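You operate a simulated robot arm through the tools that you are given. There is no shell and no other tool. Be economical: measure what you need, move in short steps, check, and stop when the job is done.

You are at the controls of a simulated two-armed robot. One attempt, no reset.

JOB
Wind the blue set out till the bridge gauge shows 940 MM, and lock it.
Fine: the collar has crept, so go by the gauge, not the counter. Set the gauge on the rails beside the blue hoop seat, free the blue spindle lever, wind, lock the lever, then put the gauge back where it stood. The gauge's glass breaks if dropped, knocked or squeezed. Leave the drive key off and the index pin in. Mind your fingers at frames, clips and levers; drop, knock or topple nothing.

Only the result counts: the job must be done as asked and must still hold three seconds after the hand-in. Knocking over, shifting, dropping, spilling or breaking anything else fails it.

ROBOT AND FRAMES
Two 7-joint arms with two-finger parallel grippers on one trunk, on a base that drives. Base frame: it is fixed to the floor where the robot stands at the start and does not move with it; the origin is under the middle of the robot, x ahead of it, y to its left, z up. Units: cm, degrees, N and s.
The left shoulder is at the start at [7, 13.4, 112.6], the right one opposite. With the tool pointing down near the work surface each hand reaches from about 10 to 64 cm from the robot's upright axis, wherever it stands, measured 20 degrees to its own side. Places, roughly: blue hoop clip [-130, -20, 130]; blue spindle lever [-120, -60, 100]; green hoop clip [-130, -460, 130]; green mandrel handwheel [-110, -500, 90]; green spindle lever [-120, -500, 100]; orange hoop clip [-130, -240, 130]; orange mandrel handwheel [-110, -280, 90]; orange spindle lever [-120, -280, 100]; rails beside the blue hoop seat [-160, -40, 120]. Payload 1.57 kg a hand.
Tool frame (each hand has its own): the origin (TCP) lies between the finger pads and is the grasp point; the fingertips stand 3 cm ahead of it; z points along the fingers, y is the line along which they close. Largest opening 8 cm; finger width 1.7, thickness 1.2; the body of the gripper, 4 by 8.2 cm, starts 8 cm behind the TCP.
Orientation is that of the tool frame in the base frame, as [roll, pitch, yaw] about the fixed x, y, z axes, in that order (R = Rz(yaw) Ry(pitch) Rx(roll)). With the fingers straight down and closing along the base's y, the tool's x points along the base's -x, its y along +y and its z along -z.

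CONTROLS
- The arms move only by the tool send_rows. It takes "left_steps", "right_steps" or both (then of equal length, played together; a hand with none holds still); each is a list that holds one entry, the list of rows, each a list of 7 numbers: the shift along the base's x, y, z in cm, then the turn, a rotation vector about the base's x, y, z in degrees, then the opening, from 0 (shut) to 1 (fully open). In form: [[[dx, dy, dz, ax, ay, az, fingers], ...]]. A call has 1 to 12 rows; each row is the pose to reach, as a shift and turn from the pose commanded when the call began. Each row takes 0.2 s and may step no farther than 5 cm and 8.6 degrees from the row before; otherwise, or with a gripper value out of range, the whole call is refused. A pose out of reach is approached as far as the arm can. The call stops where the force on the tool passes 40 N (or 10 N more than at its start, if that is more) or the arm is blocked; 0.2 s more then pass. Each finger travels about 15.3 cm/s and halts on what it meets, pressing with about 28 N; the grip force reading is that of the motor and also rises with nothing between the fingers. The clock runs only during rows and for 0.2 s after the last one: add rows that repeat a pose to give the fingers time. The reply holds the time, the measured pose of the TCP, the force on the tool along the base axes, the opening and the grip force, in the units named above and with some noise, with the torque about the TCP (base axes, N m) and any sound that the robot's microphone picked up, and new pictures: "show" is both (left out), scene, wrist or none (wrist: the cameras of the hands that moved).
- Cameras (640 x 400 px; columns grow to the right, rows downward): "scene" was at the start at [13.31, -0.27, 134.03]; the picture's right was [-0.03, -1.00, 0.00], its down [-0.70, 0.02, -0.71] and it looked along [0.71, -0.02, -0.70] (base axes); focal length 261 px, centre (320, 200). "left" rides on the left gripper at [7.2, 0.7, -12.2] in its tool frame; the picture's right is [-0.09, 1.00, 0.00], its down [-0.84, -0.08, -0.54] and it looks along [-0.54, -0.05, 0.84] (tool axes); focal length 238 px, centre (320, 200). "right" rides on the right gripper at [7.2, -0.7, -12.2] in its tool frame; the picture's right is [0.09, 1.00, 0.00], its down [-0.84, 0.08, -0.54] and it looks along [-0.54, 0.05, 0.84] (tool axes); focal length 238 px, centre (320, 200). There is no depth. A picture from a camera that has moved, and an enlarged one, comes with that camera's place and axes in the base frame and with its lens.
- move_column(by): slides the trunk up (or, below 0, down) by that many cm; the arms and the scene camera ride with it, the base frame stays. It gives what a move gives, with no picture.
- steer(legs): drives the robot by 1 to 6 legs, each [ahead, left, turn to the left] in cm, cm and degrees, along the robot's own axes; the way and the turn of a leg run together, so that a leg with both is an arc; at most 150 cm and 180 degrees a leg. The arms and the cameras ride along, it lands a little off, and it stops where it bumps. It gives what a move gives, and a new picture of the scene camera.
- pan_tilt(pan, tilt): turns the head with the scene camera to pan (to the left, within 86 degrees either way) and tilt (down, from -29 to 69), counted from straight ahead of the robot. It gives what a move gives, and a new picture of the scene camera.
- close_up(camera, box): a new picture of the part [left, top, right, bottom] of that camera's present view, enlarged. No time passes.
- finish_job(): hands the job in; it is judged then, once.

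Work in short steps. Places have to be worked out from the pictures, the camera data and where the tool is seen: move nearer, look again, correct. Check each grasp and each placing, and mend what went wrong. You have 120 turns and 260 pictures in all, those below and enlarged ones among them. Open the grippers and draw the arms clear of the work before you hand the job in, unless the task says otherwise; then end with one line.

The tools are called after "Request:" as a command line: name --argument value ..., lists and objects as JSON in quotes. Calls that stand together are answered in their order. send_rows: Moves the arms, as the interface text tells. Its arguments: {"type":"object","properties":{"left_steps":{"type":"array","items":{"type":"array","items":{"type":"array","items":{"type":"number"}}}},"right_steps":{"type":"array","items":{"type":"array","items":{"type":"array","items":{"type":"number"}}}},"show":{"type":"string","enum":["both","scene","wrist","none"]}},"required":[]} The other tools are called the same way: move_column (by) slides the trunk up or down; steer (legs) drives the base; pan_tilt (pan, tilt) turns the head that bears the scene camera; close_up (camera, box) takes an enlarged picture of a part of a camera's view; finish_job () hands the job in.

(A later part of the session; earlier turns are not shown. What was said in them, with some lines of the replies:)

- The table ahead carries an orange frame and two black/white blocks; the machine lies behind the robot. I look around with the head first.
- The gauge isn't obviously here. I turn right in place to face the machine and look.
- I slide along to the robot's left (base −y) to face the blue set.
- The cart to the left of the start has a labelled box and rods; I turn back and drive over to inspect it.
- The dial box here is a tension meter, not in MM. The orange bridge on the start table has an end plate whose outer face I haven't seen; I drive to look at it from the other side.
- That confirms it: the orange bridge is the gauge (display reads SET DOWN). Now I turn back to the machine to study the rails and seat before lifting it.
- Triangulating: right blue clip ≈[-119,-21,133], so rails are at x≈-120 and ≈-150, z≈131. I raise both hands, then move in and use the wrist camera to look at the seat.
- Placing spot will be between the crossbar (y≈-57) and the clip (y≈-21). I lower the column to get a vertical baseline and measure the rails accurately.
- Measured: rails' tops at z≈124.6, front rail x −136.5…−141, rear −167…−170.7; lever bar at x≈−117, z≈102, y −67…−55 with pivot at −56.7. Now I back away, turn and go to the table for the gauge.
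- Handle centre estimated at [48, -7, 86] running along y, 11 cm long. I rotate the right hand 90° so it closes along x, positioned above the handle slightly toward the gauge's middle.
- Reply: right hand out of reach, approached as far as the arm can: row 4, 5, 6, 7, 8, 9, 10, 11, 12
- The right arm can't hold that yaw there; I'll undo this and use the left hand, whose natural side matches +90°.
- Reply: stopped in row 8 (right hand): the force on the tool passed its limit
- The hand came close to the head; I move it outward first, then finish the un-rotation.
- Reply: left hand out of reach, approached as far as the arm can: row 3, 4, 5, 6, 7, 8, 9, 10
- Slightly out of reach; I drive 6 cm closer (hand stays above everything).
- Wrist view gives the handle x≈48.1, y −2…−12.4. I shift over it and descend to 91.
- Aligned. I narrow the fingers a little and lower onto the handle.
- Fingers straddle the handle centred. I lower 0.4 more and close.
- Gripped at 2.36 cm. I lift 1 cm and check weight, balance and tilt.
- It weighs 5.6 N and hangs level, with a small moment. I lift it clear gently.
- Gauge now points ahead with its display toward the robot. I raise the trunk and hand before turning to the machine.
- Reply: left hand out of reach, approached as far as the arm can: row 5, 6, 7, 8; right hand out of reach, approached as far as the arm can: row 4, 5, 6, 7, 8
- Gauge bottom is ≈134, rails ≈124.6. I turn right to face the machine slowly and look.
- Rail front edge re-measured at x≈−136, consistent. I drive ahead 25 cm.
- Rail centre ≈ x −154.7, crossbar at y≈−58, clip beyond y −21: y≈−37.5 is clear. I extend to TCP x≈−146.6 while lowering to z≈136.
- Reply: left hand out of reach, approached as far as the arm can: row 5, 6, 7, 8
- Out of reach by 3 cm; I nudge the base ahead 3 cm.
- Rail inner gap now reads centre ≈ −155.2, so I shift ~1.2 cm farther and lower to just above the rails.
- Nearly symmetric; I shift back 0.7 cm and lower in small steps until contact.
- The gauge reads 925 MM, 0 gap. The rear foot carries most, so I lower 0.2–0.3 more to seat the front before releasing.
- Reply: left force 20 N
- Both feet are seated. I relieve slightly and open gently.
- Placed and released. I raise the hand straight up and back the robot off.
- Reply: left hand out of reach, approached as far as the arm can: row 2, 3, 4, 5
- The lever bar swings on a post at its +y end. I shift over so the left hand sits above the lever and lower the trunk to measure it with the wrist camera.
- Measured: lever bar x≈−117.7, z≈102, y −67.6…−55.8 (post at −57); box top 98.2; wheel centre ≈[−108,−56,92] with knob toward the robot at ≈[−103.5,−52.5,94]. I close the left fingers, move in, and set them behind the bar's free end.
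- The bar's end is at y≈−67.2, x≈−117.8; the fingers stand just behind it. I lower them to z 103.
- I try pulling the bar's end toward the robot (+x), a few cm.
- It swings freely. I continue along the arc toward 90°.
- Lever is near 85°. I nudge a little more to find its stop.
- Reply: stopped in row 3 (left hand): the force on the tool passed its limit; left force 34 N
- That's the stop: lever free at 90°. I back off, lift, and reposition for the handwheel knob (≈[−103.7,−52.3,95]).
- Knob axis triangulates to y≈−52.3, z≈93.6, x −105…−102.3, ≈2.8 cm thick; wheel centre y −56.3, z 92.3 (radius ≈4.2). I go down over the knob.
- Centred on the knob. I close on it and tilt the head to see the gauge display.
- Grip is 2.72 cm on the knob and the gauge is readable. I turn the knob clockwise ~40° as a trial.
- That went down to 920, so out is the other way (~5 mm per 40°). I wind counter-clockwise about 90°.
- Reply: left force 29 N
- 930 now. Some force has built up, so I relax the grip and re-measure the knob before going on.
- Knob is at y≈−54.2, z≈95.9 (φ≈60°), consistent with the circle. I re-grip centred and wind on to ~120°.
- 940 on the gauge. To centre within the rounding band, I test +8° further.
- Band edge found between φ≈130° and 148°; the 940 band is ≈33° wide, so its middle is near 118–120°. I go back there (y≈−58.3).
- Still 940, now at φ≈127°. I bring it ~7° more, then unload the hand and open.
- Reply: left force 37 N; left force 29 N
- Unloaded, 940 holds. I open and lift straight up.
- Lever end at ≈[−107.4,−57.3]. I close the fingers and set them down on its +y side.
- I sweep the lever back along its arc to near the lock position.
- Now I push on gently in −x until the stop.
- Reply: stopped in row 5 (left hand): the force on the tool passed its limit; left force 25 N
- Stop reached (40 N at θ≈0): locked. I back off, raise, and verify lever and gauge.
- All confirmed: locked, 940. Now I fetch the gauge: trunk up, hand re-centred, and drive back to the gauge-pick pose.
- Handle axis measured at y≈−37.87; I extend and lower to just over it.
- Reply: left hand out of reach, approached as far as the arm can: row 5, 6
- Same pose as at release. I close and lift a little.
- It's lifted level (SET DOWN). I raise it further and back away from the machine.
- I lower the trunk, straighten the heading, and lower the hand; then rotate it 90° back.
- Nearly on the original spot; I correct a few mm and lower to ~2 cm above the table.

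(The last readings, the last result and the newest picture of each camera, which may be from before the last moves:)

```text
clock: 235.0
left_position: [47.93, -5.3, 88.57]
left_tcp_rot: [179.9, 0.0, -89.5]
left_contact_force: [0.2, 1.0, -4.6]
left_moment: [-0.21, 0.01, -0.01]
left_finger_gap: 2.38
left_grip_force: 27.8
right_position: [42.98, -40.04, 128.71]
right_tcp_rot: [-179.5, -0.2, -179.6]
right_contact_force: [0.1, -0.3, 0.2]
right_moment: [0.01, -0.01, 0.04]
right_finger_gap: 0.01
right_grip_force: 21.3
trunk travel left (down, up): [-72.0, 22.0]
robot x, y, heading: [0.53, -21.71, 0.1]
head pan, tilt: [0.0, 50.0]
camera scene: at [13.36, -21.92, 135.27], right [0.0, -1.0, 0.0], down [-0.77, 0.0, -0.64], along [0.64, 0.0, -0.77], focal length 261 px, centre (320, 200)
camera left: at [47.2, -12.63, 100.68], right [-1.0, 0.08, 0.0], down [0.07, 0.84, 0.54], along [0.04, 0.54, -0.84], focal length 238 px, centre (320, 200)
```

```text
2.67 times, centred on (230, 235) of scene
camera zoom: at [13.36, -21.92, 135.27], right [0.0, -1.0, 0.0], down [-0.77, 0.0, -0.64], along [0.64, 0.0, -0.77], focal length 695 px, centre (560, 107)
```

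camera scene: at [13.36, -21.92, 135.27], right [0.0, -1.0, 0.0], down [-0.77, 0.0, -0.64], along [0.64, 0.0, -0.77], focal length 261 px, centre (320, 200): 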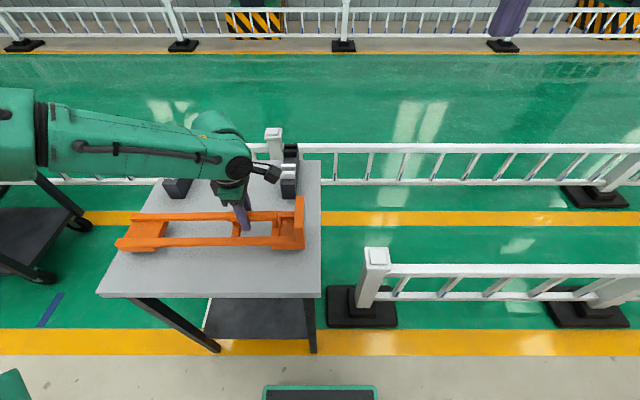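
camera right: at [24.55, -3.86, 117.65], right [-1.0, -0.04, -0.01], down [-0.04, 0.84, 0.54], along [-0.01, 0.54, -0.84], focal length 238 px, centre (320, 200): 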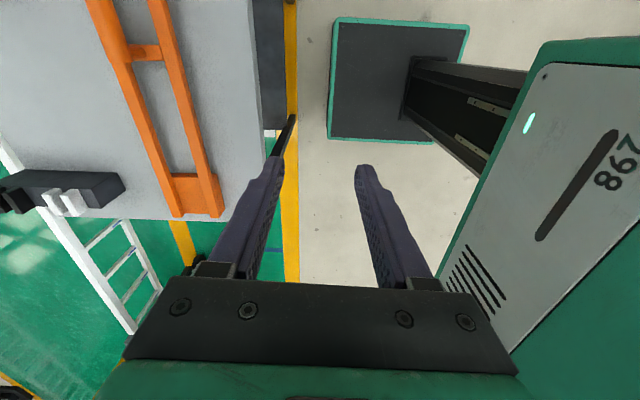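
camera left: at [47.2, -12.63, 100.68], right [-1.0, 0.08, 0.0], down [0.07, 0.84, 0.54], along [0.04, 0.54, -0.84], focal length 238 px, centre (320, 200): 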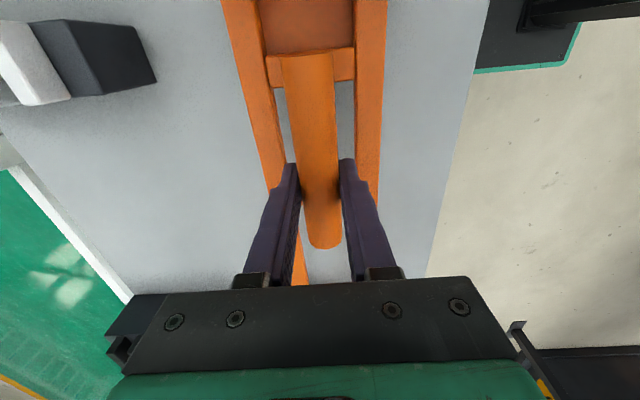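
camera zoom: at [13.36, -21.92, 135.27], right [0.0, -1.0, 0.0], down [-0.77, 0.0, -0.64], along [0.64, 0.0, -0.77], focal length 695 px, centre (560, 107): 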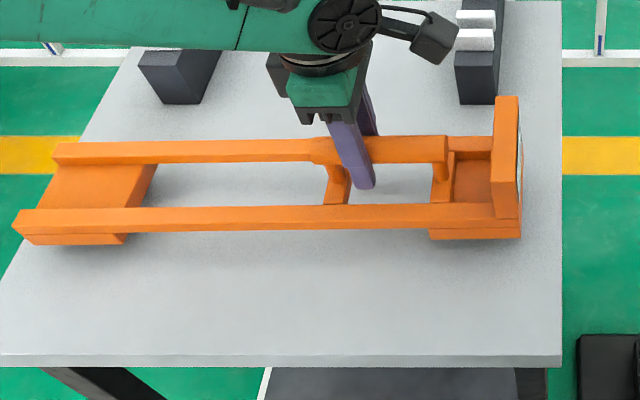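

The grip sits ~5 mm differently along the handle than originally, so I shift 0.5 cm and lower to contact.

Request:
send_rows --left_steps '[[[0, -0.25, 0, 0, 0, 0, 0], [0, -0.5, 0, 0, 0, 0, 0], [0, -0.5, -0.6, 0, 0, 0, 0], [0, -0.5, -1.1, 0, 0, 0, 0], [0, -0.5, -1.5, 0, 0, 0, 0], [0, -0.5, -1.7, 0, 0, 0, 0], [0, -0.5, -1.7, 0, 0, 0, 0]]]' --show "none"

```text
clock: 236.6
left_position: [47.85, -5.84, 87.06]
left_tcp_rot: [179.9, 0.0, -89.4]
left_contact_force: [-0.1, -0.6, -4.9]
left_moment: [-0.25, 0.0, -0.01]
left_finger_gap: 2.32
left_grip_force: 28.0
right_position: [42.96, -40.01, 128.72]
right_tcp_rot: [-179.5, -0.2, -179.5]
right_contact_force: [0.5, -0.6, -0.6]
right_moment: [0.01, 0.01, -0.04]
right_finger_gap: 0.01
right_grip_force: 21.6
trunk travel left (down, up): [-72.0, 22.0]
robot x, y, heading: [0.01, -21.75, 0.2]
head pan, tilt: [0.0, 50.0]
```

Request:
send_rows --left_steps '[[[0, 0, -0.15, 0, 0, 0, 0], [0, 0, -0.3, 0, 0, 0, 0], [0, 0, -0.4, 0, 0, 0, 0], [0, 0, -0.4, 0, 0, 0, 0]]]' --show "none"

```text
clock: 237.6
left_position: [47.78, -5.76, 86.44]
left_tcp_rot: [180.0, 0.1, -89.4]
left_contact_force: [-0.3, 0.9, -4.1]
left_moment: [-0.24, -0.02, -0.02]
left_finger_gap: 2.34
left_grip_force: 27.5
right_position: [43.07, -40.1, 128.65]
right_tcp_rot: [-179.5, -0.2, -179.5]
right_contact_force: [0.0, -0.2, -0.2]
right_moment: [-0.02, 0.01, 0.01]
right_finger_gap: 0.0
right_grip_force: 21.2
trunk travel left (down, up): [-72.0, 22.0]
robot x, y, heading: [0.68, -21.84, 0.3]
head pan, tilt: [0.0, 50.0]
```

Not in contact yet; I continue down in millimetre steps.

Request:
send_rows --left_steps '[[[0, 0, -0.1, 0, 0, 0, 0], [0, 0, -0.2, 0, 0, 0, 0], [0, 0, -0.3, 0, 0, 0, 0], [0, 0, -0.3, 0, 0, 0, 0]]]' --show "none"

```text
clock: 238.6
left_position: [47.77, -5.76, 86.14]
left_tcp_rot: [179.9, 0.2, -89.3]
left_contact_force: [0.8, -0.9, -1.1]
left_moment: [0.64, -0.02, -0.08]
left_finger_gap: 2.36
left_grip_force: 28.5
right_position: [42.99, -40.11, 128.59]
right_tcp_rot: [-179.5, -0.3, -179.5]
right_contact_force: [0.3, -0.8, 0.4]
right_moment: [-0.03, -0.02, -0.01]
right_finger_gap: 0.02
right_grip_force: 21.2
trunk travel left (down, up): [-72.0, 22.0]
robot x, y, heading: [-0.07, -22.0, 0.0]
head pan, tilt: [0.0, 50.0]
```

The far foot touches; 2–3 mm more to seat the display end.

Request:
send_rows --left_steps '[[[0, 0, -0.1, 0, 0, 0, 0], [0, 0, -0.2, 0, 0, 0, 0], [0, 0, -0.25, 0, 0, 0, 0], [0, 0, -0.25, 0, 0, 0, 0]]]' --show "none"

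```text
clock: 239.6
left_position: [47.73, -5.86, 85.92]
left_tcp_rot: [179.9, 0.1, -89.3]
left_contact_force: [1.7, -0.2, -1.2]
left_moment: [0.75, -0.06, -0.14]
left_finger_gap: 2.36
left_grip_force: 27.6
right_position: [42.92, -40.09, 128.69]
right_tcp_rot: [-179.5, -0.2, -179.6]
right_contact_force: [0.0, 0.5, 0.1]
right_moment: [0.02, -0.02, 0.0]
right_finger_gap: 0.01
right_grip_force: 21.4
trunk travel left (down, up): [-72.0, 22.0]
robot x, y, heading: [0.37, -21.74, -0.0]
head pan, tilt: [0.0, 50.0]
```

Request:
send_rows --left_steps '[[[0, 0, -0.15, 0, 0, 0, 0], [0, 0, -0.3, 0, 0, 0, 0], [0, 0, -0.4, 0, 0, 0, 0], [0, 0, -0.4, 0, 0, 0, 0]]]' --show "wrist"

Request:
close_up --camera "scene" --box '[110, 160, 350, 310]'

```text
clock: 240.6
left_position: [47.82, -5.78, 85.88]
left_tcp_rot: [-179.7, -0.1, -89.4]
left_contact_force: [3.1, 0.9, 17.5]
left_moment: [0.09, 0.03, -0.03]
left_finger_gap: 2.36
left_grip_force: 28.1
right_position: [42.68, -40.05, 128.7]
right_tcp_rot: [-179.5, 0.0, -179.6]
right_contact_force: [0.0, -0.3, -0.7]
right_moment: [-0.01, -0.02, -0.01]
right_finger_gap: 0.0
right_grip_force: 21.6
trunk travel left (down, up): [-72.0, 22.0]
robot x, y, heading: [0.72, -21.37, -0.1]
head pan, tilt: [0.0, 50.0]
camera left: at [47.02, -13.12, 97.83], right [-1.0, 0.08, 0.0], down [0.07, 0.84, 0.54], along [0.05, 0.54, -0.84], focal length 238 px, centre (320, 200)
```

left: 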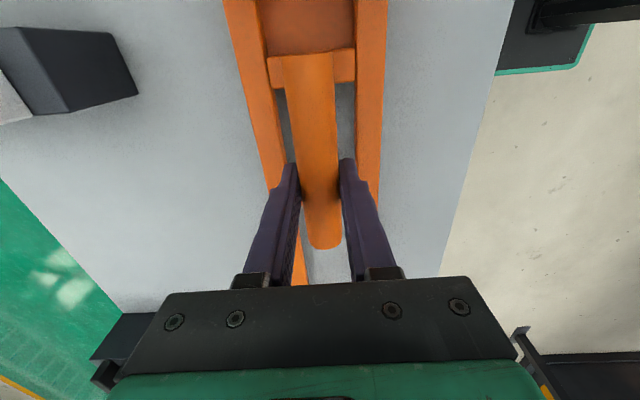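

```text
2.67 times, centred on (230, 235) of scene
camera zoom: at [13.04, -22.03, 135.33], right [0.0, -1.0, 0.0], down [-0.76, 0.0, -0.64], along [0.64, 0.0, -0.76], focal length 695 px, centre (560, 107)
```

zoom: 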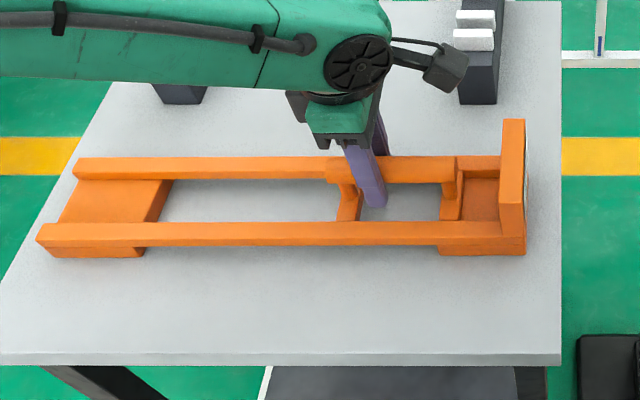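

Seated on both feet, matching its old place within a few mm. I relieve, open, and lift the hand straight up.

Request:
send_rows --left_steps '[[[0, 0, 0.15, 0, 0, 0, 0], [0, 0, 0.15, 0, 0, 0, 0.3], [0, 0, 0.15, 0, 0, 0, 0.36], [0, 0, 0.15, 0, 0, 0, 0.42], [0, 0, 0.15, 0, 0, 0, 0.45], [0, 0, 0.3, 0, 0, 0, 0.45]]]' --show "wrist"

```text
clock: 242.0
left_position: [47.76, -5.76, 85.92]
left_tcp_rot: [179.9, 0.1, -89.4]
left_contact_force: [-0.6, 0.5, -0.2]
left_moment: [0.03, 0.02, 0.0]
left_finger_gap: 3.62
left_grip_force: 0.1
right_position: [42.89, -39.97, 128.8]
right_tcp_rot: [-179.6, -0.2, -179.7]
right_contact_force: [0.0, -0.3, -0.3]
right_moment: [0.0, -0.01, 0.0]
right_finger_gap: 0.01
right_grip_force: 21.3
trunk travel left (down, up): [-72.0, 22.0]
robot x, y, heading: [0.23, -22.33, -0.1]
head pan, tilt: [0.0, 50.0]
camera left: at [47.15, -13.07, 97.89], right [-1.0, 0.08, 0.0], down [0.07, 0.84, 0.54], along [0.04, 0.54, -0.84], focal length 238 px, centre (320, 200)
```

left: 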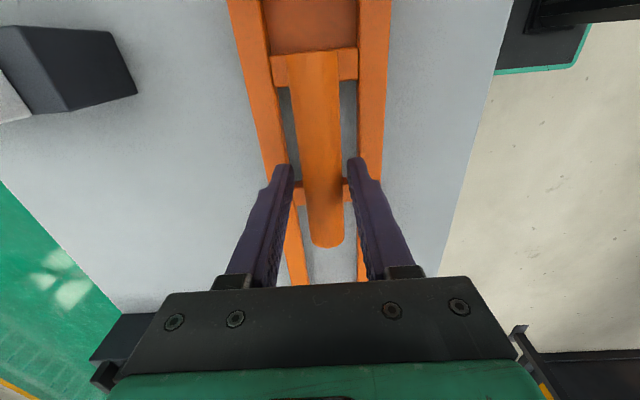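

Request:
send_rows --left_steps '[[[0, 0, 1, 0, 0, 0, 0.45], [0, 0, 3, 0, 0, 0, 0.45], [0, 0, 6, 0, 0, 0, 0.45], [0, 0, 10, 0, 0, 0, 0.6], [0, 0, 14, 0, 0, 0, 0.8], [0, 0, 18, 0, 0, 0, 1], [0, 0, 22, 0, 0, 0, 1], [0, 0, 25, 0, 0, 0, 1]]]' --right_steps '[[[0, 0, 0, 0, 0, 0, 0.2], [0, 0, 0, 0, 0, 0, 0.4], [0, 0, 0, 0, 0, 0, 0.6], [0, 0, 0, 0, 0, 0, 1], [0, 0, 0, 0, 0, 0, 1], [0, 0, 0, 0, 0, 0, 1], [0, 0, 0, 0, 0, 0, 1], [0, 0, 0, 0, 0, 0, 1]]]' --show "none"

Request:
steer --legs '[[-30, 0, 0]]'

Request:
close_up --camera "scene" --box '[160, 90, 350, 210]'

```text
clock: 243.8
left_position: [47.83, -6.19, 110.83]
left_tcp_rot: [179.9, 0.2, -89.4]
left_contact_force: [-0.5, 0.2, 0.3]
left_moment: [-0.02, 0.0, 0.01]
left_finger_gap: 7.98
left_grip_force: 0.1
right_position: [42.97, -40.05, 128.69]
right_tcp_rot: [-179.5, -0.1, -179.6]
right_contact_force: [0.0, -0.4, 0.7]
right_moment: [0.0, 0.02, 0.01]
right_finger_gap: 8.01
right_grip_force: 0.2
trunk travel left (down, up): [-72.0, 22.0]
robot x, y, heading: [0.56, -21.88, -0.0]
head pan, tilt: [0.0, 50.0]
```

```text
clock: 245.9
left_position: [17.51, -6.17, 110.71]
left_tcp_rot: [179.8, 0.1, -89.5]
left_contact_force: [-0.3, 0.1, -0.3]
left_moment: [-0.04, 0.01, 0.0]
left_finger_gap: 8.0
left_grip_force: 0.0
right_position: [12.57, -40.08, 128.76]
right_tcp_rot: [-179.5, -0.2, -179.7]
right_contact_force: [-0.6, -0.6, 0.3]
right_moment: [0.01, -0.01, 0.01]
right_finger_gap: 8.01
right_grip_force: 0.0
trunk travel left (down, up): [-72.0, 22.0]
robot x, y, heading: [-30.46, -21.98, -0.0]
head pan, tilt: [0.0, 50.0]
camera scene: at [-17.05, -22.0, 135.26], right [0.0, -1.0, 0.0], down [-0.77, 0.0, -0.64], along [0.64, 0.0, -0.77], focal length 261 px, centre (320, 200)
```

scene: 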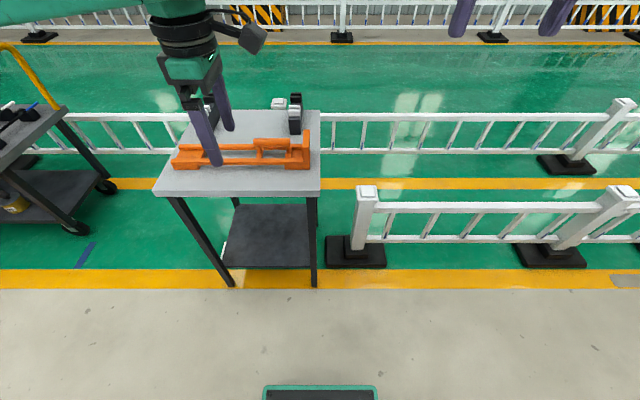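

```text
3.33 times, centred on (255, 150) of scene
camera zoom: at [-17.05, -22.0, 135.26], right [0.0, -1.0, 0.0], down [-0.77, 0.0, -0.64], along [0.64, 0.0, -0.77], focal length 869 px, centre (537, 367)
```

zoom: 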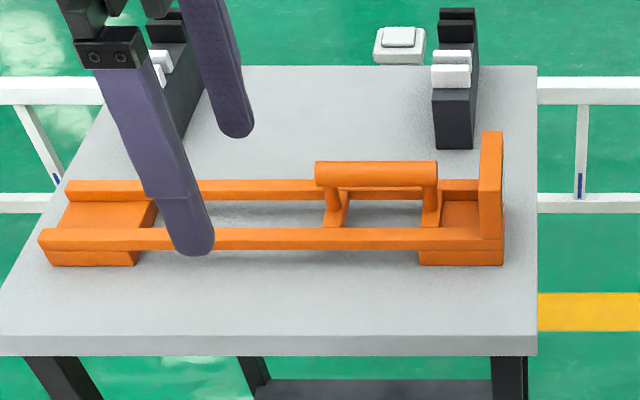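

The gauge stands back in its place within a few millimetres. The lever is locked, the last gauge reading was 940 MM, the grippers are open and the arms are clear, so I hand in.

Request:
finish_job

```text
The job is handed in.
```

The blue set is wound out to 940 MM by the gauge, its lever is locked against the stop, and the gauge is back on its table within a few millimetres of where it stood. I handed the job in with the drive key and index pin untouched.
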